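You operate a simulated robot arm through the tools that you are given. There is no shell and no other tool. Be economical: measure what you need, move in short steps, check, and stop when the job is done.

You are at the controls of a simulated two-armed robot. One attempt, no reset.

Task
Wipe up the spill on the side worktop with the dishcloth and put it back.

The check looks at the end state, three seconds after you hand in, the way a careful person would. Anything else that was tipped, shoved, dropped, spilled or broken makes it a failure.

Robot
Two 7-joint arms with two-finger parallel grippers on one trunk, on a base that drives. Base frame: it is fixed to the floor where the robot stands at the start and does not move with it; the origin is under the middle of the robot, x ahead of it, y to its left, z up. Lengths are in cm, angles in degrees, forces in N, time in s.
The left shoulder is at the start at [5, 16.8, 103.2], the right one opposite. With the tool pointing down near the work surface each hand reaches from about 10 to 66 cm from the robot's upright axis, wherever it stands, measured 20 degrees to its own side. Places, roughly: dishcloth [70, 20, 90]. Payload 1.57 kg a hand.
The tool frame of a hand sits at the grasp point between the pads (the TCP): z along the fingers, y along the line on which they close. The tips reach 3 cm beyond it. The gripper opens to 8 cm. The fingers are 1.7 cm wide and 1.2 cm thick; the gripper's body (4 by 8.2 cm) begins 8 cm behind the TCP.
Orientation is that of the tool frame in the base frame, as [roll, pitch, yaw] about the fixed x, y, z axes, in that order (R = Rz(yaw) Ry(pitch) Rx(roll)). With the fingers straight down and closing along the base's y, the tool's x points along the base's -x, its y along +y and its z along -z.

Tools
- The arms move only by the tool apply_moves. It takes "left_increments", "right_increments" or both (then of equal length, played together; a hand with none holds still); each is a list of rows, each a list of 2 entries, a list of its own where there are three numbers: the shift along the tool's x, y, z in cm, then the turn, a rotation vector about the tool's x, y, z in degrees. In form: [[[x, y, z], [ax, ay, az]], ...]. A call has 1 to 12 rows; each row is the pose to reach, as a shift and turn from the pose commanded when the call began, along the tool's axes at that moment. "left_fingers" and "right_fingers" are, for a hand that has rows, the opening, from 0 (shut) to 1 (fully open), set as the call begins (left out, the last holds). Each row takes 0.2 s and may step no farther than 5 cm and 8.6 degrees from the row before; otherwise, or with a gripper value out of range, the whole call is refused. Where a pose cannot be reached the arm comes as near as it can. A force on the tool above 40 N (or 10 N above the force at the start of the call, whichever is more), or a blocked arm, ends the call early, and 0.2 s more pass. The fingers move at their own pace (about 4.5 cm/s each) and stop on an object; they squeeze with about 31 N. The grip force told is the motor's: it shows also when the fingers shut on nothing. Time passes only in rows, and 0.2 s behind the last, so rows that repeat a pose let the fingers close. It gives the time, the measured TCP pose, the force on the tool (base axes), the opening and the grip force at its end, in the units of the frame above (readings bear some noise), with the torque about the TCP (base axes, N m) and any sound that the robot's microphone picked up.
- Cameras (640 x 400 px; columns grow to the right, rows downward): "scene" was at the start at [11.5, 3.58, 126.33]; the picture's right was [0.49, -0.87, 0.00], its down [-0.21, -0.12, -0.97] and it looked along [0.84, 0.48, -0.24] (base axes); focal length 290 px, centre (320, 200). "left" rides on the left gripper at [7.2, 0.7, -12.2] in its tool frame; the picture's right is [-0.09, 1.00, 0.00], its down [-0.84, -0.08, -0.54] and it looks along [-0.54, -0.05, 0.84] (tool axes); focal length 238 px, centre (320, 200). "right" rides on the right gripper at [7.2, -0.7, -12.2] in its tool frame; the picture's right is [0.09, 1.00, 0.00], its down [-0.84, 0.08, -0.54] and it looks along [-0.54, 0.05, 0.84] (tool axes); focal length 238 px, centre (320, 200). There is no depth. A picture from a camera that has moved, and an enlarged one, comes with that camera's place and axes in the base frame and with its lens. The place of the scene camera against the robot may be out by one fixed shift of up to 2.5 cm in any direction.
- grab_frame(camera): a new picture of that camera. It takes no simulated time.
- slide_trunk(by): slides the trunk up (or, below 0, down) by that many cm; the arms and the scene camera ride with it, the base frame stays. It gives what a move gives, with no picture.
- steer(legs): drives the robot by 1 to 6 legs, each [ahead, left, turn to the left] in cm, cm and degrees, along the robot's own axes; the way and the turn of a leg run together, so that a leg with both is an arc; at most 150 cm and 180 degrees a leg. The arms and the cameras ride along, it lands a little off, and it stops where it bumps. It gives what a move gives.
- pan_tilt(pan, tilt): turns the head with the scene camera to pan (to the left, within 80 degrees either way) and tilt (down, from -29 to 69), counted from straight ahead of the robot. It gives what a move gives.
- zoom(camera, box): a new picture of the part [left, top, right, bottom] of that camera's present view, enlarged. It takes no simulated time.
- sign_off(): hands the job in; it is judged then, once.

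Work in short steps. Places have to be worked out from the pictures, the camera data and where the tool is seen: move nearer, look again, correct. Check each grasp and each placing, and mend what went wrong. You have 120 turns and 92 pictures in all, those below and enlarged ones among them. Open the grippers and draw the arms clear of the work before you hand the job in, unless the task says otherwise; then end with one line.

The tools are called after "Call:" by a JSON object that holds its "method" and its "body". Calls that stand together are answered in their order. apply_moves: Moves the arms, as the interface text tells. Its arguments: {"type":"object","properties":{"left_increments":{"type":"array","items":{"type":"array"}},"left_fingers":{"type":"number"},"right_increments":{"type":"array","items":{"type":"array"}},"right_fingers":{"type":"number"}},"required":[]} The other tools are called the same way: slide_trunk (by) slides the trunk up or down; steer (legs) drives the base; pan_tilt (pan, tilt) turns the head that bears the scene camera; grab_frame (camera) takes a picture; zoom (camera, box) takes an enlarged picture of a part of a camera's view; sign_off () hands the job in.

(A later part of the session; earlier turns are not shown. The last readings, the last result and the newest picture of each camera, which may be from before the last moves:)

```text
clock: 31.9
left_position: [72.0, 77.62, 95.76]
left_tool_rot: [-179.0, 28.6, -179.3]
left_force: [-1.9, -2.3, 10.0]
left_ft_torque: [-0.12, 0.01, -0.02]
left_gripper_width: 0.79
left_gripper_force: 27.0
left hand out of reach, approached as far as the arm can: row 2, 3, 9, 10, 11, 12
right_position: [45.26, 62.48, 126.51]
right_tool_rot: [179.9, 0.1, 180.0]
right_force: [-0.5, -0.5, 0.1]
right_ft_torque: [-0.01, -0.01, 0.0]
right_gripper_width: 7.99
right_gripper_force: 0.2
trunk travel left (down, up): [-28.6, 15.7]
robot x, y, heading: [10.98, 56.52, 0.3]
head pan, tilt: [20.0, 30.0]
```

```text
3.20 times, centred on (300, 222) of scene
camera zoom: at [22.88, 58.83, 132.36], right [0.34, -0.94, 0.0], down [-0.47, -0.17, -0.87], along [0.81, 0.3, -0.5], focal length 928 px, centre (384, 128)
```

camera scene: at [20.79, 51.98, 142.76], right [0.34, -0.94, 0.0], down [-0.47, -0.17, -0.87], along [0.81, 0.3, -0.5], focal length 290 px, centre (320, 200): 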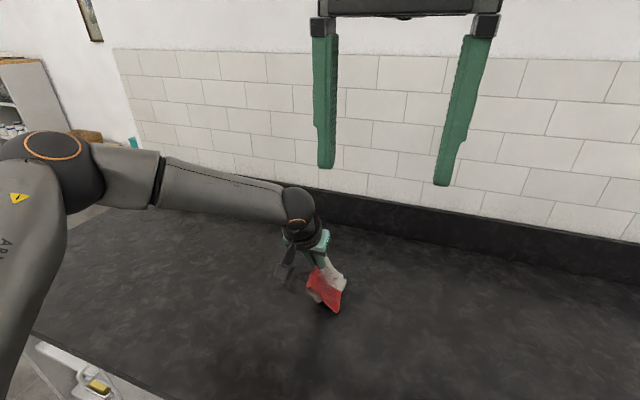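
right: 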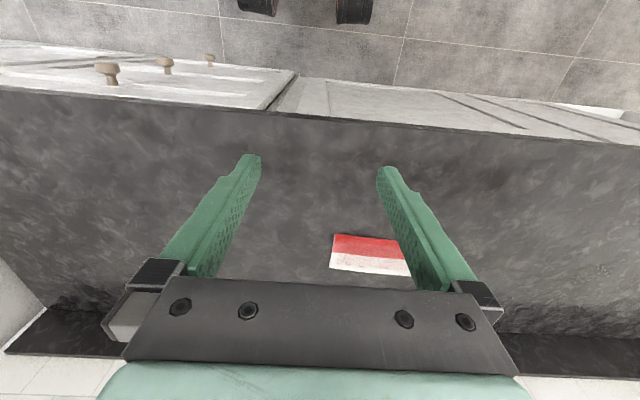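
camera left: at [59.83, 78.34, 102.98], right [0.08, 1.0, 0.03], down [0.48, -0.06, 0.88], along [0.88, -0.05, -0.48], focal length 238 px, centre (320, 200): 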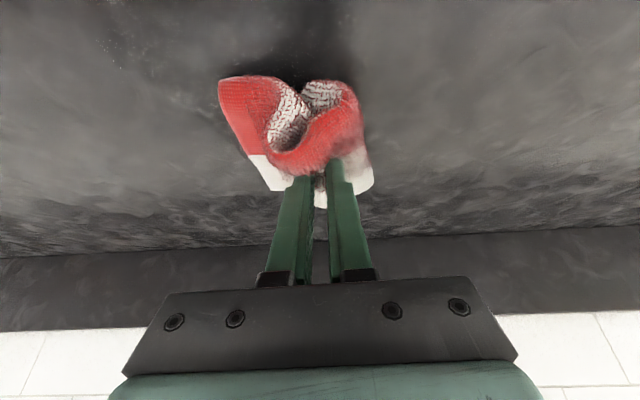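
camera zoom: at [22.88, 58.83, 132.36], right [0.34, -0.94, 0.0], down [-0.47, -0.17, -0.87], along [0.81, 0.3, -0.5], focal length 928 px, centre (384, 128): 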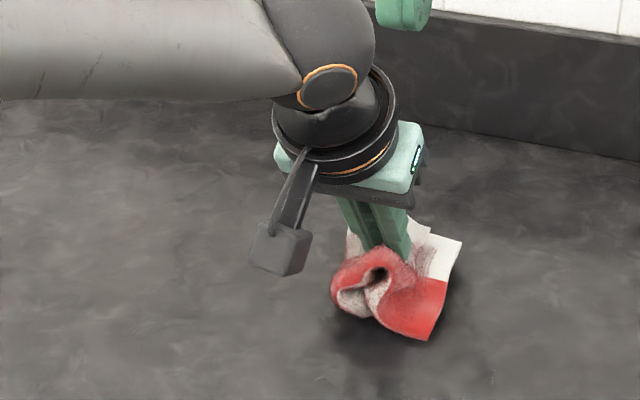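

The puddle area looks disturbed; small specks appear at right of the hand. I lift the cloth and look at the surface.

Call:
{"method": "apply_moves", "body": {"left_increments": [[[-2, 0, -4], [0, 0, 0]], [[-4.1, 0, -8], [0, 0, 0]], [[-6.3, 0, -12.1], [0, 0, 0]]]}}

Call:
{"method": "grab_frame", "body": {"camera": "left"}}

Call:
{"method": "zoom", "body": {"camera": "left", "box": [80, 0, 320, 150]}}

Call:
{"method": "zoom", "body": {"camera": "left", "box": [300, 0, 540, 150]}}

Call:
{"method": "zoom", "body": {"camera": "scene", "box": [200, 160, 440, 310]}}

```text
clock: 32.7
left_position: [71.75, 77.89, 109.32]
left_tool_rot: [-179.1, 28.0, -179.3]
left_force: [-0.8, -0.1, 0.4]
left_ft_torque: [-0.06, 0.02, -0.04]
left_gripper_width: 0.75
left_gripper_force: 26.9
right_position: [45.38, 62.6, 126.56]
right_tool_rot: [180.0, 0.0, 180.0]
right_force: [-0.2, 0.7, 0.5]
right_ft_torque: [0.0, -0.01, -0.03]
right_gripper_width: 7.99
right_gripper_force: 0.0
trunk travel left (down, up): [-28.6, 15.7]
robot x, y, heading: [11.15, 56.91, 0.3]
head pan, tilt: [20.0, 30.0]
```

```text
55 pictures are left
camera left: at [59.69, 78.56, 116.55], right [0.08, 1.0, 0.03], down [0.48, -0.06, 0.87], along [0.87, -0.05, -0.49], focal length 238 px, centre (320, 200)
```

left: 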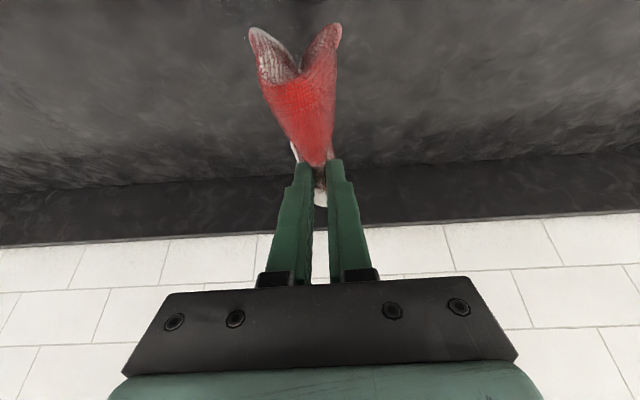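

```text
2.67 times, centred on (200, 75) of left
camera zoom: at [59.69, 78.56, 116.55], right [0.08, 1.0, 0.03], down [0.48, -0.06, 0.87], along [0.87, -0.05, -0.49], focal length 636 px, centre (640, 533)
```

zoom: 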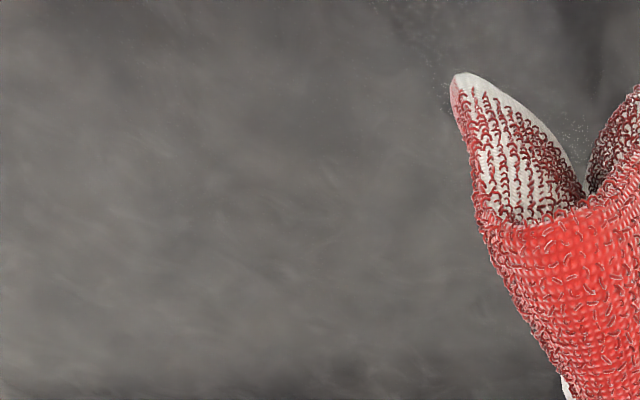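

```text
2.67 times, centred on (420, 75) of left
camera zoom: at [59.69, 78.56, 116.55], right [0.08, 1.0, 0.03], down [0.48, -0.06, 0.87], along [0.87, -0.05, -0.49], focal length 636 px, centre (53, 533)
```

zoom: 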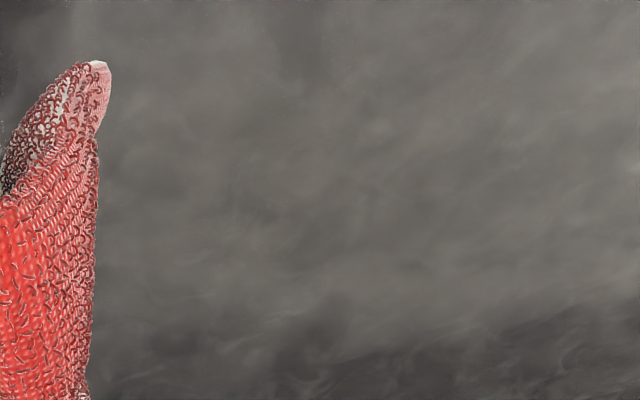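

```text
2.67 times, centred on (320, 235) of scene
camera zoom: at [23.01, 58.89, 132.32], right [0.34, -0.94, 0.0], down [-0.47, -0.17, -0.87], along [0.81, 0.3, -0.5], focal length 773 px, centre (320, 107)
```

zoom: 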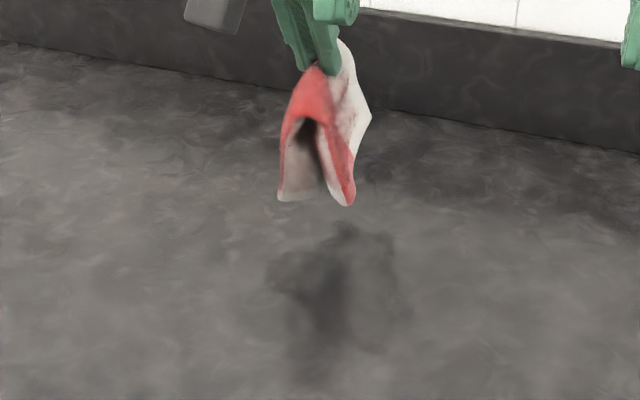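

Some specks seem left near (72,70) and (76,75). I move the hand to the left and look at the surface with the scene camera aimed at it.

Call:
{"method": "apply_moves", "body": {"left_increments": [[[3, 3, 0], [0, 0, 0]], [[6, 6, -1], [0, 0, 0]], [[8, 10, -3], [0, 0, 0]], [[9, 14, -5], [0, 0, 0]], [[9, 18, -5], [0, 0, 0]]]}}

Call:
{"method": "pan_tilt", "body": {"pan": 20, "tilt": 42}}

Call:
{"method": "grab_frame", "body": {"camera": "scene"}}

Call:
{"method": "zoom", "body": {"camera": "scene", "box": [240, 110, 400, 210]}}

```text
clock: 33.9
left_position: [61.68, 96.56, 109.15]
left_tool_rot: [-179.1, 28.2, -179.3]
left_force: [0.0, 0.4, 0.3]
left_ft_torque: [0.0, -0.02, 0.01]
left_gripper_width: 0.77
left_gripper_force: 27.0
right_position: [45.43, 62.66, 126.49]
right_tool_rot: [179.9, 0.0, -180.0]
right_force: [0.2, 0.1, 1.4]
right_ft_torque: [-0.01, -0.01, -0.01]
right_gripper_width: 8.0
right_gripper_force: 0.1
trunk travel left (down, up): [-28.6, 15.7]
robot x, y, heading: [10.88, 56.7, 0.1]
head pan, tilt: [20.0, 30.0]
```

```text
clock: 34.6
left_position: [61.6, 96.59, 109.19]
left_tool_rot: [-179.1, 28.3, -179.4]
left_force: [-0.5, 0.1, -0.5]
left_ft_torque: [0.02, 0.02, 0.01]
left_gripper_width: 0.77
left_gripper_force: 26.3
right_position: [45.35, 62.63, 126.51]
right_tool_rot: [-180.0, 0.0, 180.0]
right_force: [-0.3, -0.7, 0.4]
right_ft_torque: [0.01, 0.01, 0.02]
right_gripper_width: 7.99
right_gripper_force: 0.1
trunk travel left (down, up): [-28.6, 15.7]
robot x, y, heading: [11.28, 56.8, -0.1]
head pan, tilt: [20.0, 42.0]
```

```text
51 pictures are left
camera scene: at [22.38, 58.67, 130.5], right [0.34, -0.94, 0.0], down [-0.63, -0.23, -0.74], along [0.7, 0.25, -0.67], focal length 290 px, centre (320, 200)
```

scene: 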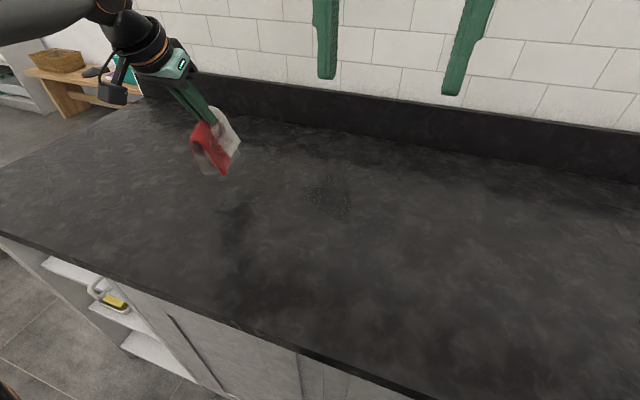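

```text
4.00 times, centred on (320, 160) of scene
camera zoom: at [22.38, 58.67, 130.5], right [0.34, -0.94, 0.0], down [-0.63, -0.23, -0.74], along [0.7, 0.25, -0.67], focal length 1159 px, centre (320, 360)
```

zoom: 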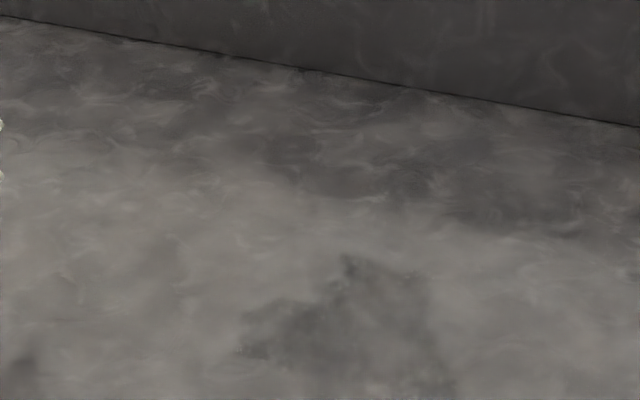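

Residue visible around scene px (330,195). Zooming there.

Call:
{"method": "zoom", "body": {"camera": "scene", "box": [270, 155, 398, 235]}}

```text
5.00 times, centred on (334, 195) of scene
camera zoom: at [22.38, 58.67, 130.5], right [0.34, -0.94, 0.0], down [-0.63, -0.23, -0.74], along [0.7, 0.25, -0.67], focal length 1449 px, centre (250, 225)
```

zoom: 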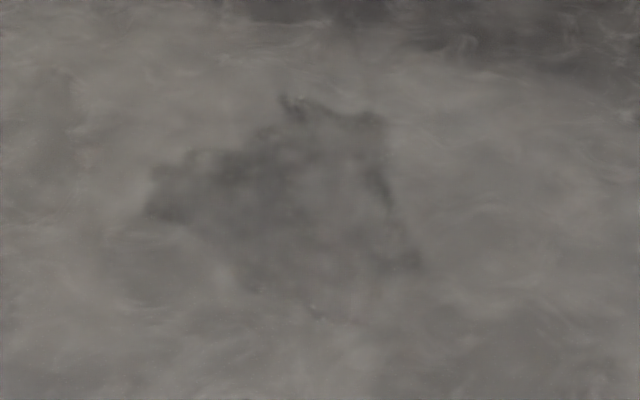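

A dark damp patch with beads remains. The right hand camera looks at that area; use it for precise localization.

Call:
{"method": "grab_frame", "body": {"camera": "right"}}

Call:
{"method": "zoom", "body": {"camera": "right", "box": [270, 130, 430, 230]}}

```text
48 pictures are left
camera right: at [38.18, 61.98, 138.63], right [-0.09, 1.0, 0.0], down [0.84, 0.08, 0.54], along [0.54, 0.05, -0.84], focal length 238 px, centre (320, 200)
```

right: 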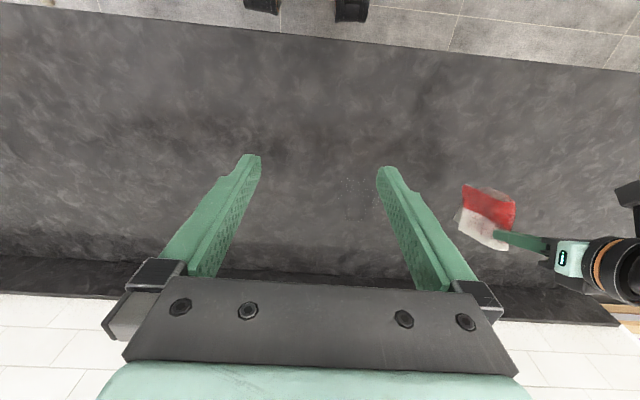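

```text
4.00 times, centred on (350, 180) of right
camera zoom: at [38.18, 61.98, 138.63], right [-0.09, 1.0, 0.0], down [0.84, 0.08, 0.54], along [0.54, 0.05, -0.84], focal length 953 px, centre (200, 280)
```

zoom: 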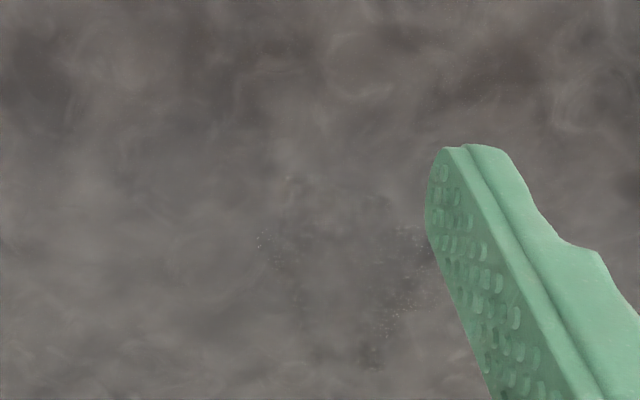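

Residue spans about x 64–77, y 68–79. I reposition: drive 7 cm right and lower the trunk 4 cm for better reach there.

Call:
{"method": "steer", "body": {"legs": [[0, -7, 0]]}}

Call:
{"method": "slide_trunk", "body": {"by": -4}}

Call:
{"method": "pan_tilt", "body": {"pan": 0, "tilt": 69}}

Call:
{"method": "grab_frame", "body": {"camera": "scene"}}

```text
clock: 35.6
left_position: [61.58, 89.66, 109.22]
left_tool_rot: [-179.1, 28.3, -179.2]
left_force: [0.1, -0.7, -0.6]
left_ft_torque: [0.02, 0.03, -0.05]
left_gripper_width: 0.74
left_gripper_force: 26.5
right_position: [45.42, 55.8, 126.59]
right_tool_rot: [179.9, 0.0, -179.9]
right_force: [0.1, 0.4, -0.4]
right_ft_torque: [0.04, -0.02, -0.01]
right_gripper_width: 8.0
right_gripper_force: 0.0
trunk travel left (down, up): [-28.6, 15.7]
robot x, y, heading: [11.36, 49.86, -0.0]
head pan, tilt: [20.0, 42.0]
```

```text
clock: 36.5
left_position: [61.62, 89.56, 105.15]
left_tool_rot: [-179.0, 28.3, -179.2]
left_force: [0.7, -0.3, -0.6]
left_ft_torque: [0.01, 0.0, -0.02]
left_gripper_width: 0.76
left_gripper_force: 26.9
right_position: [45.5, 55.74, 122.42]
right_tool_rot: [-180.0, 0.0, 180.0]
right_force: [0.3, -0.5, -0.7]
right_ft_torque: [-0.06, 0.01, -0.03]
right_gripper_width: 8.02
right_gripper_force: 0.0
trunk travel left (down, up): [-24.6, 19.7]
robot x, y, heading: [11.47, 49.87, 0.3]
head pan, tilt: [20.0, 42.0]
```

```text
clock: 37.4
left_position: [61.7, 89.62, 105.18]
left_tool_rot: [-179.1, 28.3, -179.2]
left_force: [1.0, 1.0, 0.1]
left_ft_torque: [-0.01, 0.0, -0.01]
left_gripper_width: 0.72
left_gripper_force: 26.7
right_position: [45.43, 55.88, 122.62]
right_tool_rot: [-180.0, 0.0, -180.0]
right_force: [0.1, 0.3, 0.2]
right_ft_torque: [-0.01, 0.02, 0.0]
right_gripper_width: 7.97
right_gripper_force: 0.1
trunk travel left (down, up): [-24.6, 19.7]
robot x, y, heading: [11.08, 49.89, -0.0]
head pan, tilt: [0.0, 68.8]
```

```text
46 pictures are left
camera scene: at [20.12, 48.92, 123.18], right [0.0, -1.0, 0.0], down [-0.93, 0.0, -0.36], along [0.36, 0.0, -0.93], focal length 290 px, centre (320, 200)
```

scene: 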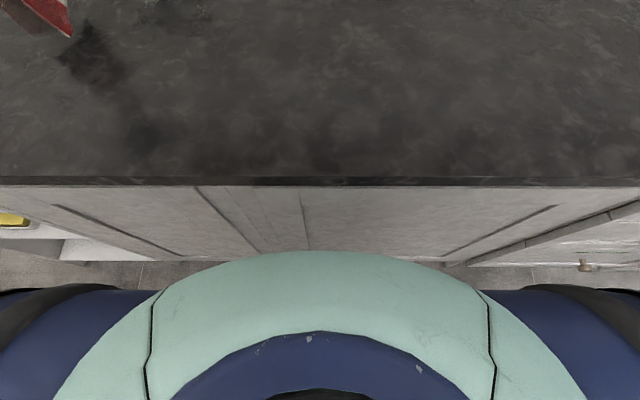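

Base stays clear but close; no more forward. I bring the cloth over the area and press down.

Call:
{"method": "apply_moves", "body": {"left_increments": [[[0, -4, 2], [0, 0, 0]], [[0.5, -8, 4.5], [0, 0, 0]], [[0.9, -9, 7], [0, 0, 0]], [[1.6, -9, 9], [0, 0, 0]], [[2.2, -9, 10.4], [0, 0, 0]]]}}

```text
clock: 38.6
left_position: [64.54, 80.64, 95.33]
left_tool_rot: [-179.1, 28.5, -179.2]
left_force: [-0.6, 0.5, 7.3]
left_ft_torque: [0.0, -0.05, -0.01]
left_gripper_width: 0.72
left_gripper_force: 26.0
right_position: [45.38, 55.81, 122.51]
right_tool_rot: [179.8, 0.2, -179.9]
right_force: [0.7, 1.1, 0.2]
right_ft_torque: [-0.01, -0.08, -0.01]
right_gripper_width: 7.97
right_gripper_force: 0.1
trunk travel left (down, up): [-24.6, 19.7]
robot x, y, heading: [11.11, 49.36, 0.0]
head pan, tilt: [0.0, 68.8]
```

Contact at 7 N. Raster wipe with ~1 cm more press.

Call:
{"method": "apply_moves", "body": {"left_increments": [[[0.57, 0, 1.06], [0, 0, 0]], [[0.57, -4.5, 1.06], [0, 0, 0]], [[0.57, -9, 1.06], [0, 0, 0]], [[0.57, -13, 1.06], [0, 0, 0]], [[-2.07, -13, 2.48], [0, 0, 0]], [[-2.07, -9, 2.48], [0, 0, 0]], [[-2.07, -4.5, 2.48], [0, 0, 0]], [[-2.07, 0, 2.48], [0, 0, 0]], [[-4.71, 0, 3.91], [0, 0, 0]], [[-4.71, -4.5, 3.91], [0, 0, 0]], [[-4.71, -9, 3.91], [0, 0, 0]], [[-4.71, -13, 3.91], [0, 0, 0]]]}}

```text
clock: 39.2
left_position: [65.32, 76.55, 95.01]
left_tool_rot: [-179.0, 30.2, -179.4]
left_force: [-0.2, -2.9, 14.8]
left_ft_torque: [-0.14, -0.13, -0.06]
left_gripper_width: 0.78
left_gripper_force: 26.7
right_position: [45.29, 55.69, 122.49]
right_tool_rot: [179.8, 0.0, -179.8]
right_force: [-0.6, 0.8, 0.6]
right_ft_torque: [-0.02, -0.01, -0.03]
right_gripper_width: 8.01
right_gripper_force: 0.0
trunk travel left (down, up): [-24.6, 19.7]
robot x, y, heading: [11.12, 49.87, 0.1]
head pan, tilt: [0.0, 68.8]
stopped in row 3 (left hand): the force on the tool passed its limit (the readings are from after the stop); the commanded pose is now the measured one
```

Over the force limit; the present height is already a firm press. Continue the raster without extra press, slower.

Call:
{"method": "apply_moves", "body": {"left_increments": [[[0, -3, 0], [0, 0, 0]], [[0, -6, 0], [0, 0, 0]], [[0, -9, 0], [0, 0, 0]], [[-2.6, -9, 1.5], [0, 0, 0]], [[-2.6, -6, 1.5], [0, 0, 0]], [[-2.6, -3, 1.5], [0, 0, 0]], [[-2.6, 0, 1.5], [0, 0, 0]], [[-2.6, 3.5, 1.5], [0, 0, 0]], [[-5.2, 3.5, 3], [0, 0, 0]], [[-5.2, 0, 3], [0, 0, 0]], [[-5.2, -3, 3], [0, 0, 0]], [[-5.2, -6, 3], [0, 0, 0]]]}}

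Call:
{"method": "grab_frame", "body": {"camera": "left"}}

```text
clock: 41.8
left_position: [71.29, 70.71, 94.9]
left_tool_rot: [-179.3, 30.0, -179.1]
left_force: [0.1, 6.0, 22.5]
left_ft_torque: [0.18, -0.23, 0.02]
left_gripper_width: 0.79
left_gripper_force: 26.7
right_position: [45.21, 55.82, 122.49]
right_tool_rot: [179.9, 0.1, -179.9]
right_force: [0.5, -0.1, -0.3]
right_ft_torque: [0.0, -0.01, -0.02]
right_gripper_width: 8.0
right_gripper_force: 0.1
trunk travel left (down, up): [-24.6, 19.7]
robot x, y, heading: [11.1, 50.05, 0.2]
head pan, tilt: [0.0, 68.8]
```

```text
45 pictures are left
camera left: at [59.09, 71.37, 101.86], right [0.07, 1.0, 0.03], down [0.45, -0.06, 0.89], along [0.89, -0.05, -0.46], focal length 238 px, centre (320, 200)
```

left: 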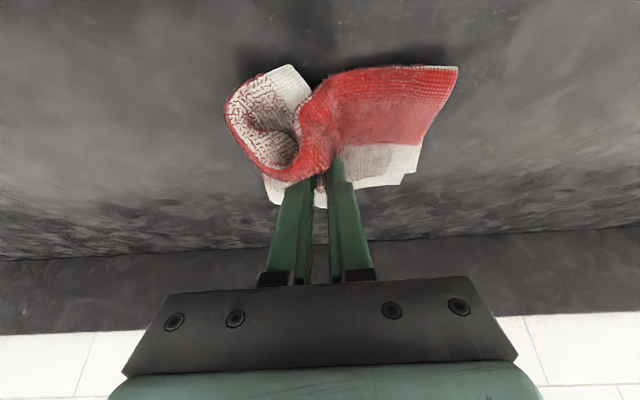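

Good, all rows reached at ~22 N. Continue further back: x 74 and 76.5.

Call:
{"method": "apply_moves", "body": {"left_increments": [[[0, -2.5, 0], [0, 0, 0]], [[-2.6, -2.5, 1.5], [0, 0, 0]], [[-2.6, 0, 1.5], [0, 0, 0]], [[-2.6, 3, 1.5], [0, 0, 0]], [[-2.6, 6, 1.5], [0, 0, 0]], [[-2.6, 9.5, 1.5], [0, 0, 0]], [[-4.8, 9.5, 2.75], [0, 0, 0]], [[-4.8, 6, 2.75], [0, 0, 0]], [[-4.8, 3, 2.75], [0, 0, 0]], [[-4.8, 0, 2.75], [0, 0, 0]], [[-4.8, -3, 2.75], [0, 0, 0]]]}}

Call:
{"method": "grab_frame", "body": {"camera": "left"}}

```text
clock: 44.2
left_position: [72.86, 70.79, 95.16]
left_tool_rot: [-179.4, 29.3, -179.3]
left_force: [0.5, 0.8, 5.7]
left_ft_torque: [0.03, -0.06, -0.01]
left_gripper_width: 0.75
left_gripper_force: 27.0
left hand out of reach, approached as far as the arm can: row 1, 2, 3, 8, 9, 10, 11
right_position: [45.4, 55.74, 122.53]
right_tool_rot: [-180.0, 0.0, -179.9]
right_force: [-0.1, 0.4, 0.2]
right_ft_torque: [0.02, -0.02, 0.02]
right_gripper_width: 8.02
right_gripper_force: 0.0
trunk travel left (down, up): [-24.6, 19.7]
robot x, y, heading: [10.94, 50.2, 0.4]
head pan, tilt: [0.0, 68.8]
```

```text
44 pictures are left
camera left: at [60.61, 71.33, 102.28], right [0.07, 1.0, 0.03], down [0.46, -0.06, 0.88], along [0.88, -0.05, -0.47], focal length 238 px, centre (320, 200)
```

left: 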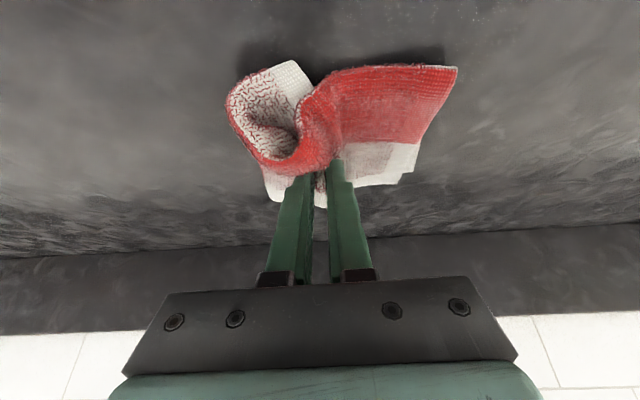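

Specks may remain at upper right (470,20). Lift, move the hand right/back, and inspect.

Call:
{"method": "zoom", "body": {"camera": "left", "box": [400, 0, 560, 100]}}

Call:
{"method": "apply_moves", "body": {"left_increments": [[[-1, 0, -4], [0, 0, 0]], [[-2, 0, -8], [0, 0, 0]], [[-1, 4, -11], [0, 0, 0]], [[2, 8, -11], [0, 0, 0]], [[5, 12, -11], [0, 0, 0]], [[6, 16, -11], [0, 0, 0]], [[6, 20, -11], [0, 0, 0]], [[6, 24, -11], [0, 0, 0]]]}}

Call:
{"method": "pan_tilt", "body": {"pan": 25, "tilt": 42}}

Call:
{"method": "zoom", "body": {"camera": "scene", "box": [220, 120, 420, 245]}}

Call:
{"method": "zoom", "body": {"camera": "right", "box": [260, 100, 580, 300]}}

```text
4.00 times, centred on (480, 50) of left
camera zoom: at [60.61, 71.33, 102.28], right [0.07, 1.0, 0.03], down [0.46, -0.06, 0.88], along [0.88, -0.05, -0.47], focal length 953 px, centre (-320, 800)
```

zoom: 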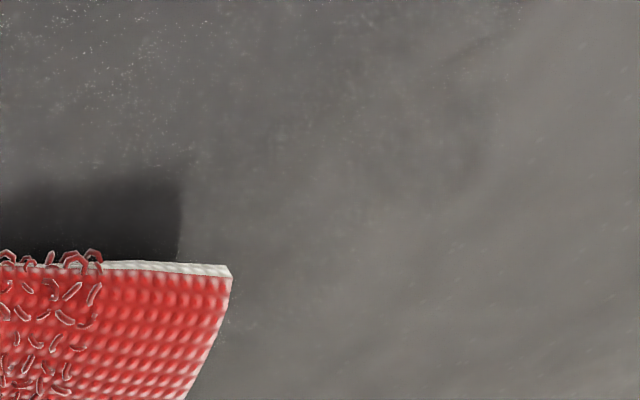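

```text
refused: row 3 steps farther than a row can; nothing moved
```

```text
clock: 45.1
left_position: [72.96, 70.71, 95.34]
left_tool_rot: [-179.1, 29.5, -179.2]
left_force: [-0.8, 0.0, 2.5]
left_ft_torque: [0.01, 0.02, 0.01]
left_gripper_width: 0.75
left_gripper_force: 26.8
right_position: [45.34, 55.75, 122.54]
right_tool_rot: [-179.9, 0.0, -179.9]
right_force: [0.1, 0.5, 0.0]
right_ft_torque: [-0.02, 0.01, 0.01]
right_gripper_width: 8.0
right_gripper_force: 0.1
trunk travel left (down, up): [-24.6, 19.7]
robot x, y, heading: [11.04, 49.87, -0.1]
head pan, tilt: [25.0, 42.0]
```

```text
3.20 times, centred on (320, 182) of scene
camera zoom: at [22.05, 52.46, 126.49], right [0.42, -0.91, 0.0], down [-0.61, -0.28, -0.74], along [0.67, 0.32, -0.67], focal length 928 px, centre (320, 256)
```

zoom: 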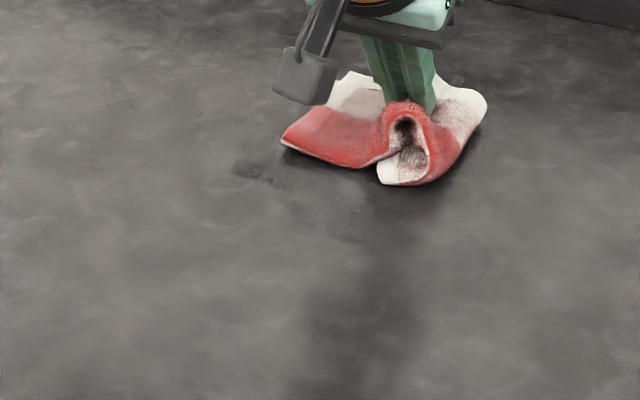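

```text
2.00 times, centred on (420, 200) of right
camera zoom: at [38.12, 55.14, 134.64], right [-0.09, 1.0, 0.0], down [0.84, 0.08, 0.54], along [0.54, 0.05, -0.84], focal length 477 px, centre (120, 200)
```

zoom: 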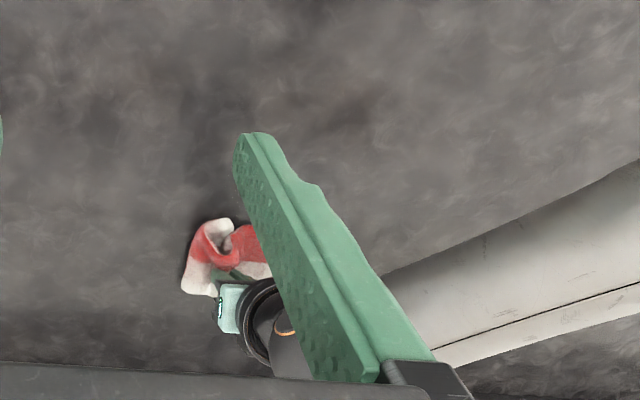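

Residue remains around (65–69, 74–80); wiping seems gradual. I make repeated firm strokes over x≈64–69.

Call:
{"method": "apply_moves", "body": {"left_increments": [[[2.85, 0, -1.03], [0, 0, 0]], [[5.45, 0, -2.5], [0, 0, 0]], [[5.45, 4, -2.5], [0, 0, 0]], [[5.45, 8, -2.5], [0, 0, 0]], [[5.45, 11, -2.5], [0, 0, 0]], [[7.2, 11, -3.5], [0, 0, 0]], [[7.2, 7, -3.5], [0, 0, 0]], [[7.2, 3, -3.5], [0, 0, 0]], [[7.2, -1, -3.5], [0, 0, 0]], [[7.2, -4, -3.5], [0, 0, 0]], [[3.73, -4, -1.53], [0, 0, 0]], [[3.73, 0, -1.53], [0, 0, 0]]]}}

```text
clock: 47.7
left_position: [68.81, 70.8, 95.0]
left_tool_rot: [-179.0, 29.9, -179.4]
left_force: [-1.9, -2.4, 19.5]
left_ft_torque: [-0.11, -0.13, -0.04]
left_gripper_width: 0.77
left_gripper_force: 26.7
right_position: [45.25, 55.85, 122.57]
right_tool_rot: [180.0, 0.1, -179.9]
right_force: [0.3, -0.1, 0.4]
right_ft_torque: [0.0, 0.04, 0.0]
right_gripper_width: 8.02
right_gripper_force: 0.0
trunk travel left (down, up): [-24.6, 19.7]
robot x, y, heading: [11.27, 49.87, 0.1]
head pan, tilt: [25.0, 42.0]
```

19.5 N steady. Continue: strokes at x 69, 71.5, 66.5.

Call:
{"method": "apply_moves", "body": {"left_increments": [[[0, 4, 0], [0, 0, 0]], [[0, 8, 0], [0, 0, 0]], [[0, 11, 0], [0, 0, 0]], [[-2.2, 11, 1.25], [0, 0, 0]], [[-2.2, 7, 1.25], [0, 0, 0]], [[-2.2, 3, 1.25], [0, 0, 0]], [[-2.2, -1, 1.25], [0, 0, 0]], [[2.2, -1, -1.25], [0, 0, 0]], [[2.2, 3, -1.25], [0, 0, 0]], [[2.2, 7, -1.25], [0, 0, 0]], [[2.2, 11, -1.25], [0, 0, 0]]]}}

Call:
{"method": "apply_moves", "body": {"left_increments": [[[-2, 0, -4], [0, 0, 0]], [[-4, 2, -8], [0, 0, 0]], [[-4, 6, -9], [0, 0, 0]], [[-4, 10, -9], [0, 0, 0]], [[-4, 14, -9], [0, 0, 0]], [[-4, 17, -9], [0, 0, 0]]]}}

Call:
{"method": "zoom", "body": {"camera": "scene", "box": [220, 100, 420, 225]}}

Call:
{"method": "zoom", "body": {"camera": "right", "box": [260, 120, 500, 270]}}

```text
refused: row 8 steps farther than a row can; nothing moved
```

```text
clock: 49.1
left_position: [67.61, 88.15, 104.21]
left_tool_rot: [-179.2, 29.4, -179.2]
left_force: [0.6, 0.4, -0.5]
left_ft_torque: [0.01, 0.0, -0.02]
left_gripper_width: 0.74
left_gripper_force: 26.7
right_position: [45.48, 55.8, 122.42]
right_tool_rot: [180.0, 0.0, -179.9]
right_force: [0.0, -0.1, 0.7]
right_ft_torque: [0.0, 0.02, 0.0]
right_gripper_width: 8.02
right_gripper_force: 0.0
trunk travel left (down, up): [-24.6, 19.7]
robot x, y, heading: [11.1, 49.84, 0.1]
head pan, tilt: [25.0, 42.0]
```

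```text
3.20 times, centred on (320, 162) of scene
camera zoom: at [22.09, 52.5, 126.49], right [0.42, -0.91, 0.0], down [-0.61, -0.28, -0.74], along [0.67, 0.32, -0.67], focal length 928 px, centre (320, 320)
```

zoom: 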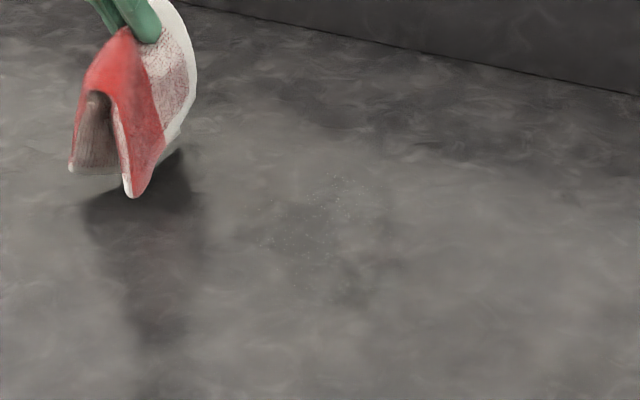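

```text
2.67 times, centred on (380, 195) of right
camera zoom: at [38.16, 55.18, 134.62], right [-0.09, 1.0, 0.0], down [0.84, 0.08, 0.54], along [0.54, 0.05, -0.84], focal length 636 px, centre (160, 213)
```

zoom: 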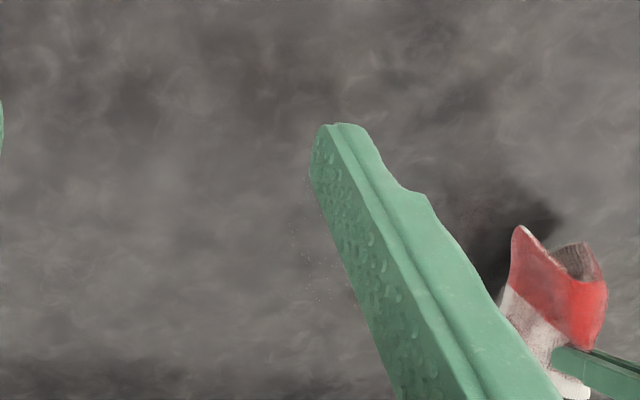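

It's fading but faint beads remain over x≈63–77, y≈69–78. Another full raster: descend at (66,80) first.

Call:
{"method": "apply_moves", "body": {"left_increments": [[[1, -4, 2], [0, 0, 0]], [[3, -8, 4], [0, 0, 0]], [[4.5, -8, 6], [0, 0, 0]], [[6, -8, 7.3], [0, 0, 0]]]}}

```text
clock: 50.1
left_position: [66.25, 79.63, 95.41]
left_tool_rot: [-179.1, 29.8, -179.2]
left_force: [0.9, -0.2, 8.4]
left_ft_torque: [0.0, -0.1, 0.02]
left_gripper_width: 0.75
left_gripper_force: 27.1
right_position: [45.23, 55.73, 122.52]
right_tool_rot: [179.9, 0.1, -179.9]
right_force: [-0.3, -0.4, 0.0]
right_ft_torque: [-0.01, 0.02, 0.05]
right_gripper_width: 8.01
right_gripper_force: 0.0
trunk travel left (down, up): [-24.6, 19.7]
robot x, y, heading: [11.21, 49.84, -0.2]
head pan, tilt: [25.0, 42.0]
```

Call:
{"method": "apply_moves", "body": {"left_increments": [[[3.72, 0, -1.56], [0, 0, 0]], [[3.72, -4, -1.56], [0, 0, 0]], [[3.72, -8, -1.56], [0, 0, 0]], [[3.72, -12, -1.56], [0, 0, 0]], [[1.55, -12, -0.32], [0, 0, 0]], [[1.55, -8, -0.32], [0, 0, 0]], [[1.55, -4, -0.32], [0, 0, 0]], [[1.55, 0, -0.32], [0, 0, 0]], [[-0.62, 0, 0.93], [0, 0, 0]], [[-0.62, -4, 0.93], [0, 0, 0]], [[-0.62, -8, 0.93], [0, 0, 0]], [[-0.62, -12, 0.93], [0, 0, 0]]]}}

Call:
{"method": "apply_moves", "body": {"left_increments": [[[-2.17, 0, 1.24], [0, 0, 0]], [[-2.17, 4, 1.24], [0, 0, 0]], [[-2.17, 8, 1.24], [0, 0, 0]], [[-2.17, 12, 1.24], [0, 0, 0]], [[-4.34, 12, 2.49], [0, 0, 0]], [[-4.34, 8, 2.49], [0, 0, 0]], [[-4.34, 4, 2.49], [0, 0, 0]], [[-4.34, 0, 2.49], [0, 0, 0]], [[-6.5, 0, 3.73], [0, 0, 0]], [[-6.5, 4, 3.73], [0, 0, 0]], [[-6.5, 8, 3.73], [0, 0, 0]], [[-6.5, 12, 3.73], [0, 0, 0]]]}}

```text
clock: 52.7
left_position: [67.18, 67.7, 95.17]
left_tool_rot: [-179.2, 30.0, -179.1]
left_force: [1.0, 5.6, 23.9]
left_ft_torque: [0.22, -0.25, 0.03]
left_gripper_width: 0.76
left_gripper_force: 26.3
right_position: [45.28, 55.85, 122.55]
right_tool_rot: [-180.0, 0.0, -179.8]
right_force: [0.7, 1.0, 0.2]
right_ft_torque: [-0.01, 0.0, -0.01]
right_gripper_width: 8.0
right_gripper_force: 0.1
trunk travel left (down, up): [-24.6, 19.7]
robot x, y, heading: [11.15, 50.03, 0.1]
head pan, tilt: [25.0, 42.0]
```

```text
clock: 55.3
left_position: [74.37, 79.51, 95.26]
left_tool_rot: [-178.9, 30.2, -179.3]
left_force: [-1.0, -5.9, 25.7]
left_ft_torque: [-0.21, -0.2, -0.07]
left_gripper_width: 0.79
left_gripper_force: 26.5
left hand out of reach, approached as far as the arm can: row 8, 9, 10
right_position: [45.1, 55.73, 122.56]
right_tool_rot: [179.9, 0.3, -179.8]
right_force: [-1.0, -0.5, -0.1]
right_ft_torque: [-0.01, 0.02, -0.02]
right_gripper_width: 7.98
right_gripper_force: 0.2
trunk travel left (down, up): [-24.6, 19.7]
robot x, y, heading: [11.0, 49.94, 0.2]
head pan, tilt: [25.0, 42.0]
```

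Firm contact throughout (~25 N). Raster back toward the front.

Call:
{"method": "apply_moves", "body": {"left_increments": [[[1.04, 0, -0.6], [0, 0, 0]], [[1.04, -4, -0.6], [0, 0, 0]], [[1.04, -8, -0.6], [0, 0, 0]], [[1.04, -11, -0.6], [0, 0, 0]], [[3.04, -11, -1.74], [0, 0, 0]], [[3.04, -7, -1.74], [0, 0, 0]], [[3.04, -3, -1.74], [0, 0, 0]], [[3.04, 0.5, -1.74], [0, 0, 0]], [[5.2, 0.5, -2.98], [0, 0, 0]], [[5.2, -4, -2.98], [0, 0, 0]], [[5.2, -8, -2.98], [0, 0, 0]], [[5.2, -12, -2.98], [0, 0, 0]]]}}

Call:
{"method": "apply_moves", "body": {"left_increments": [[[1.8, 0, -1], [0, 0, 0]], [[1.8, 4, -1], [0, 0, 0]], [[1.8, 8, -1], [0, 0, 0]], [[1.8, 12, -1], [0, 0, 0]], [[3.8, 12, -2.2], [0, 0, 0]], [[3.8, 8, -2.2], [0, 0, 0]], [[3.8, 4, -2.2], [0, 0, 0]], [[3.8, 0, -2.2], [0, 0, 0]], [[0, 3, 0], [0, 0, 0]], [[0, 7, 0], [0, 0, 0]], [[0, 11, 0], [0, 0, 0]]]}}

```text
clock: 57.9
left_position: [68.53, 67.74, 95.01]
left_tool_rot: [-179.2, 30.0, -179.2]
left_force: [0.8, 5.7, 25.7]
left_ft_torque: [0.2, -0.29, 0.02]
left_gripper_width: 0.75
left_gripper_force: 26.8
left hand out of reach, approached as far as the arm can: row 4
right_position: [45.26, 55.83, 122.63]
right_tool_rot: [180.0, 0.2, -179.9]
right_force: [0.2, 0.6, -0.2]
right_ft_torque: [0.01, -0.03, -0.03]
right_gripper_width: 8.0
right_gripper_force: 0.1
trunk travel left (down, up): [-24.6, 19.7]
robot x, y, heading: [11.13, 49.89, 0.1]
head pan, tilt: [25.0, 42.0]
```

```text
refused: row 9 steps farther than a row can; nothing moved
```

Lift, move aside and inspect.

Call:
{"method": "apply_moves", "body": {"left_increments": [[[1.8, 0, -1], [0, 0, 0]], [[1.8, 4, -1], [0, 0, 0]], [[1.8, 8, -1], [0, 0, 0]], [[1.8, 12, -1], [0, 0, 0]], [[-0.5, 12, -5], [0, 0, 0]], [[-2.5, 13, -9], [0, 0, 0]], [[-2.5, 17.5, -10], [0, 0, 0]], [[-2.5, 22, -10], [0, 0, 0]], [[-2.5, 26, -10], [0, 0, 0]]]}}

Call:
{"method": "zoom", "body": {"camera": "scene", "box": [240, 120, 400, 220]}}

```text
clock: 59.9
left_position: [65.61, 94.31, 104.28]
left_tool_rot: [-179.2, 29.3, -179.2]
left_force: [-0.1, 0.2, -0.1]
left_ft_torque: [0.0, -0.01, -0.02]
left_gripper_width: 0.74
left_gripper_force: 26.4
right_position: [45.47, 55.93, 122.5]
right_tool_rot: [180.0, 0.0, -179.9]
right_force: [-0.1, 0.0, 0.0]
right_ft_torque: [0.02, 0.02, 0.02]
right_gripper_width: 7.98
right_gripper_force: 0.0
trunk travel left (down, up): [-24.6, 19.7]
robot x, y, heading: [11.21, 50.02, 0.3]
head pan, tilt: [25.0, 42.0]
```

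```text
4.00 times, centred on (320, 170) of scene
camera zoom: at [22.09, 52.51, 126.49], right [0.42, -0.91, 0.0], down [-0.61, -0.28, -0.74], along [0.67, 0.32, -0.67], focal length 1159 px, centre (320, 320)
```

zoom: 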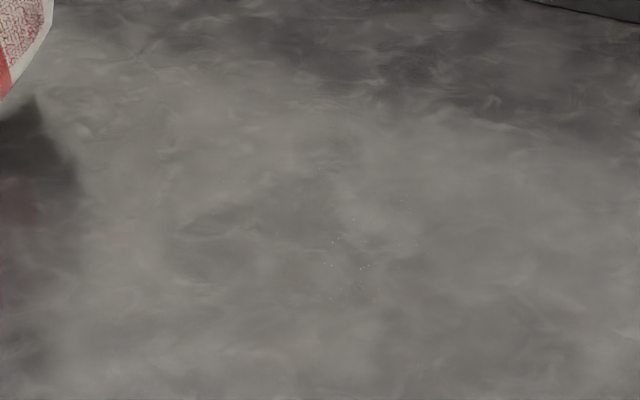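

Almost clean: a few beads near (64–66, 70–73) and a few elsewhere. One more targeted raster.

Call:
{"method": "apply_moves", "body": {"left_increments": [[[0, -4, 1], [0, 0, 0]], [[1.5, -8, 2.5], [0, 0, 0]], [[3.5, -12, 4], [0, 0, 0]], [[5, -15.5, 6], [0, 0, 0]], [[6.5, -15.5, 6.9], [0, 0, 0]]]}}

```text
clock: 61.1
left_position: [63.69, 78.41, 95.2]
left_tool_rot: [-179.1, 29.7, -179.2]
left_force: [1.3, -0.2, 3.4]
left_ft_torque: [0.06, -0.07, -0.01]
left_gripper_width: 0.76
left_gripper_force: 26.3
right_position: [45.39, 55.92, 122.42]
right_tool_rot: [-180.0, 0.1, -179.9]
right_force: [-0.5, 0.4, -0.3]
right_ft_torque: [-0.01, 0.01, 0.03]
right_gripper_width: 7.96
right_gripper_force: 0.1
trunk travel left (down, up): [-24.6, 19.7]
robot x, y, heading: [11.37, 49.62, 0.2]
head pan, tilt: [25.0, 42.0]
```

Call:
{"method": "apply_moves", "body": {"left_increments": [[[1.99, -2, -0.56], [0, 0, 0]], [[1.99, -6, -0.56], [0, 0, 0]], [[1.99, -10, -0.56], [0, 0, 0]], [[0.25, -12, 0.43], [0, 0, 0]], [[0.25, -8, 0.43], [0, 0, 0]], [[0.25, -4, 0.43], [0, 0, 0]], [[-1.05, -3, 1.18], [0, 0, 0]], [[-1.05, -7, 1.18], [0, 0, 0]], [[-1.05, -11, 1.18], [0, 0, 0]], [[-2.35, -11, 1.92], [0, 0, 0]], [[-2.35, -7, 1.92], [0, 0, 0]], [[-2.35, -3, 1.92], [0, 0, 0]]]}}

Call:
{"method": "apply_moves", "body": {"left_increments": [[[0, 3, 0], [0, 0, 0]], [[-2.2, 3, 1.24], [0, 0, 0]], [[-2.2, 0, 1.24], [0, 0, 0]], [[-2.2, -4, 1.24], [0, 0, 0]], [[-2.2, -8, 1.24], [0, 0, 0]], [[-4.4, -8, 2.49], [0, 0, 0]], [[-4.4, -4, 2.49], [0, 0, 0]], [[-4.4, 0, 2.49], [0, 0, 0]], [[-4.4, 4, 2.49], [0, 0, 0]], [[-6.2, 4, 3.5], [0, 0, 0]], [[-6.2, 0, 3.5], [0, 0, 0]], [[-6.2, -4, 3.5], [0, 0, 0]]]}}

Call:
{"method": "apply_moves", "body": {"left_increments": [[[2.2, 0, -1.24], [0, 0, 0]], [[2.2, 4, -1.24], [0, 0, 0]], [[2.2, 8, -1.24], [0, 0, 0]], [[4.4, 8, -2.49], [0, 0, 0]], [[4.4, 4, -2.49], [0, 0, 0]], [[4.4, 0, -2.49], [0, 0, 0]], [[4.4, -4, -2.49], [0, 0, 0]], [[6.6, -4, -3.73], [0, 0, 0]], [[6.6, 0, -3.73], [0, 0, 0]], [[6.6, 4, -3.73], [0, 0, 0]], [[6.6, 8, -3.73], [0, 0, 0]]]}}

Call:
{"method": "apply_moves", "body": {"left_increments": [[[-2, 0, -4], [0, 0, 0]], [[-4, 2, -8], [0, 0, 0]], [[-4, 6, -9], [0, 0, 0]], [[-4, 10, -9], [0, 0, 0]], [[-4, 14, -9], [0, 0, 0]]]}}

Call:
{"method": "zoom", "body": {"camera": "scene", "box": [240, 120, 400, 220]}}

```text
clock: 63.7
left_position: [66.41, 75.23, 95.25]
left_tool_rot: [-179.3, 29.7, -179.3]
left_force: [0.0, -0.7, 5.7]
left_ft_torque: [-0.02, -0.05, -0.01]
left_gripper_width: 0.74
left_gripper_force: 26.9
right_position: [45.32, 55.81, 122.53]
right_tool_rot: [179.9, 0.1, -179.8]
right_force: [0.0, -0.7, -0.4]
right_ft_torque: [0.02, -0.02, 0.01]
right_gripper_width: 7.97
right_gripper_force: 0.0
trunk travel left (down, up): [-24.6, 19.7]
robot x, y, heading: [11.17, 49.86, 0.3]
head pan, tilt: [25.0, 42.0]
```

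```text
clock: 66.3
left_position: [73.49, 71.6, 95.11]
left_tool_rot: [-179.2, 29.7, -179.2]
left_force: [1.1, 2.8, 7.5]
left_ft_torque: [0.1, -0.14, 0.02]
left_gripper_width: 0.76
left_gripper_force: 26.5
left hand out of reach, approached as far as the arm can: row 6, 12
right_position: [45.25, 55.85, 122.62]
right_tool_rot: [-180.0, 0.1, -179.9]
right_force: [-0.4, -0.5, -0.3]
right_ft_torque: [0.0, -0.01, -0.02]
right_gripper_width: 8.02
right_gripper_force: 0.0
trunk travel left (down, up): [-24.6, 19.7]
robot x, y, heading: [10.94, 49.72, 0.3]
head pan, tilt: [25.0, 42.0]
```

```text
clock: 68.7
left_position: [65.75, 79.82, 95.11]
left_tool_rot: [-179.2, 29.6, -179.3]
left_force: [-0.8, -0.7, 7.3]
left_ft_torque: [-0.01, -0.04, -0.06]
left_gripper_width: 0.73
left_gripper_force: 26.7
right_position: [45.42, 55.82, 122.48]
right_tool_rot: [180.0, 0.1, -180.0]
right_force: [-0.2, 0.3, 0.3]
right_ft_torque: [0.01, 0.02, -0.04]
right_gripper_width: 8.01
right_gripper_force: 0.1
trunk travel left (down, up): [-24.6, 19.7]
robot x, y, heading: [11.29, 50.0, 0.2]
head pan, tilt: [25.0, 42.0]
```

```text
clock: 69.9
left_position: [64.67, 93.61, 104.65]
left_tool_rot: [-179.2, 29.4, -179.1]
left_force: [0.0, 0.0, -0.4]
left_ft_torque: [0.0, 0.03, -0.01]
left_gripper_width: 0.74
left_gripper_force: 27.0
right_position: [45.35, 55.72, 122.39]
right_tool_rot: [179.9, 0.0, -179.9]
right_force: [0.2, -0.7, 0.6]
right_ft_torque: [0.01, 0.02, 0.0]
right_gripper_width: 7.98
right_gripper_force: 0.0
trunk travel left (down, up): [-24.6, 19.7]
robot x, y, heading: [11.33, 49.62, 0.0]
head pan, tilt: [25.0, 42.0]
```

```text
4.00 times, centred on (320, 170) of scene
camera zoom: at [22.09, 52.51, 126.49], right [0.42, -0.91, 0.0], down [-0.61, -0.28, -0.74], along [0.67, 0.32, -0.67], focal length 1159 px, centre (320, 320)
```

zoom: 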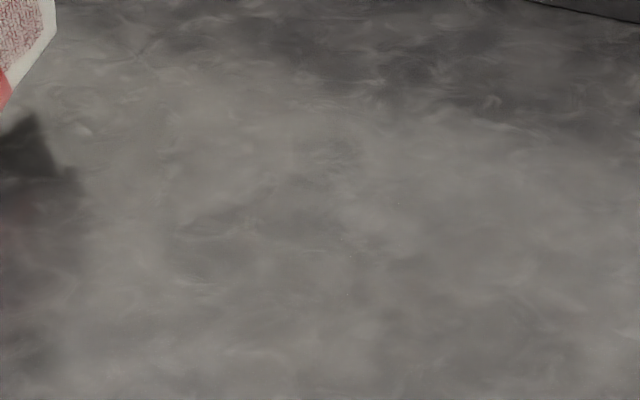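

Looks clean. Closer zooms to check for leftovers, including the whole swept area.

Call:
{"method": "zoom", "body": {"camera": "scene", "box": [290, 145, 370, 195]}}

Call:
{"method": "zoom", "body": {"camera": "scene", "box": [240, 150, 400, 250]}}

Call:
{"method": "zoom", "body": {"camera": "scene", "box": [340, 110, 500, 210]}}

```text
8.00 times, centred on (330, 170) of scene
camera zoom: at [22.09, 52.51, 126.49], right [0.42, -0.91, 0.0], down [-0.61, -0.28, -0.74], along [0.67, 0.32, -0.67], focal length 2319 px, centre (240, 440)
```

zoom: 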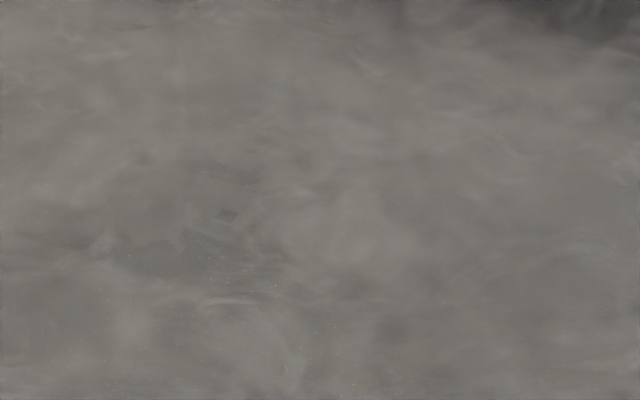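

```text
4.00 times, centred on (320, 200) of scene
camera zoom: at [22.09, 52.51, 126.49], right [0.42, -0.91, 0.0], down [-0.61, -0.28, -0.74], along [0.67, 0.32, -0.67], focal length 1159 px, centre (320, 200)
```

zoom: 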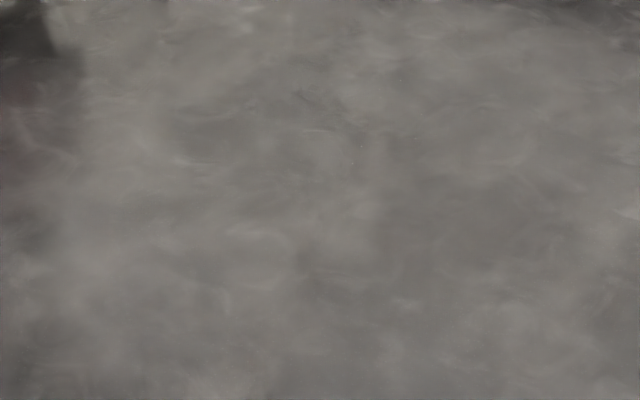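

```text
4.00 times, centred on (420, 160) of scene
camera zoom: at [22.09, 52.51, 126.49], right [0.42, -0.91, 0.0], down [-0.61, -0.28, -0.74], along [0.67, 0.32, -0.67], focal length 1159 px, centre (-80, 360)
```

zoom: 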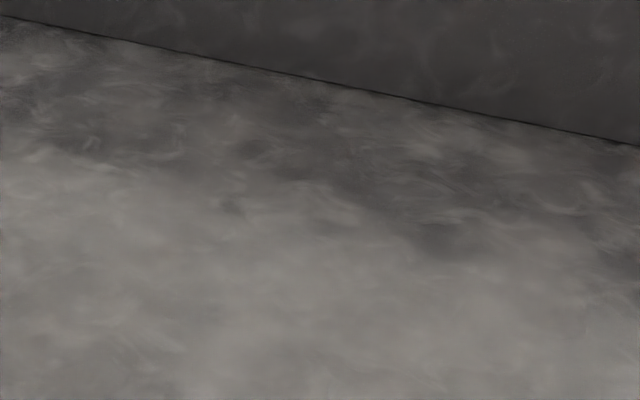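

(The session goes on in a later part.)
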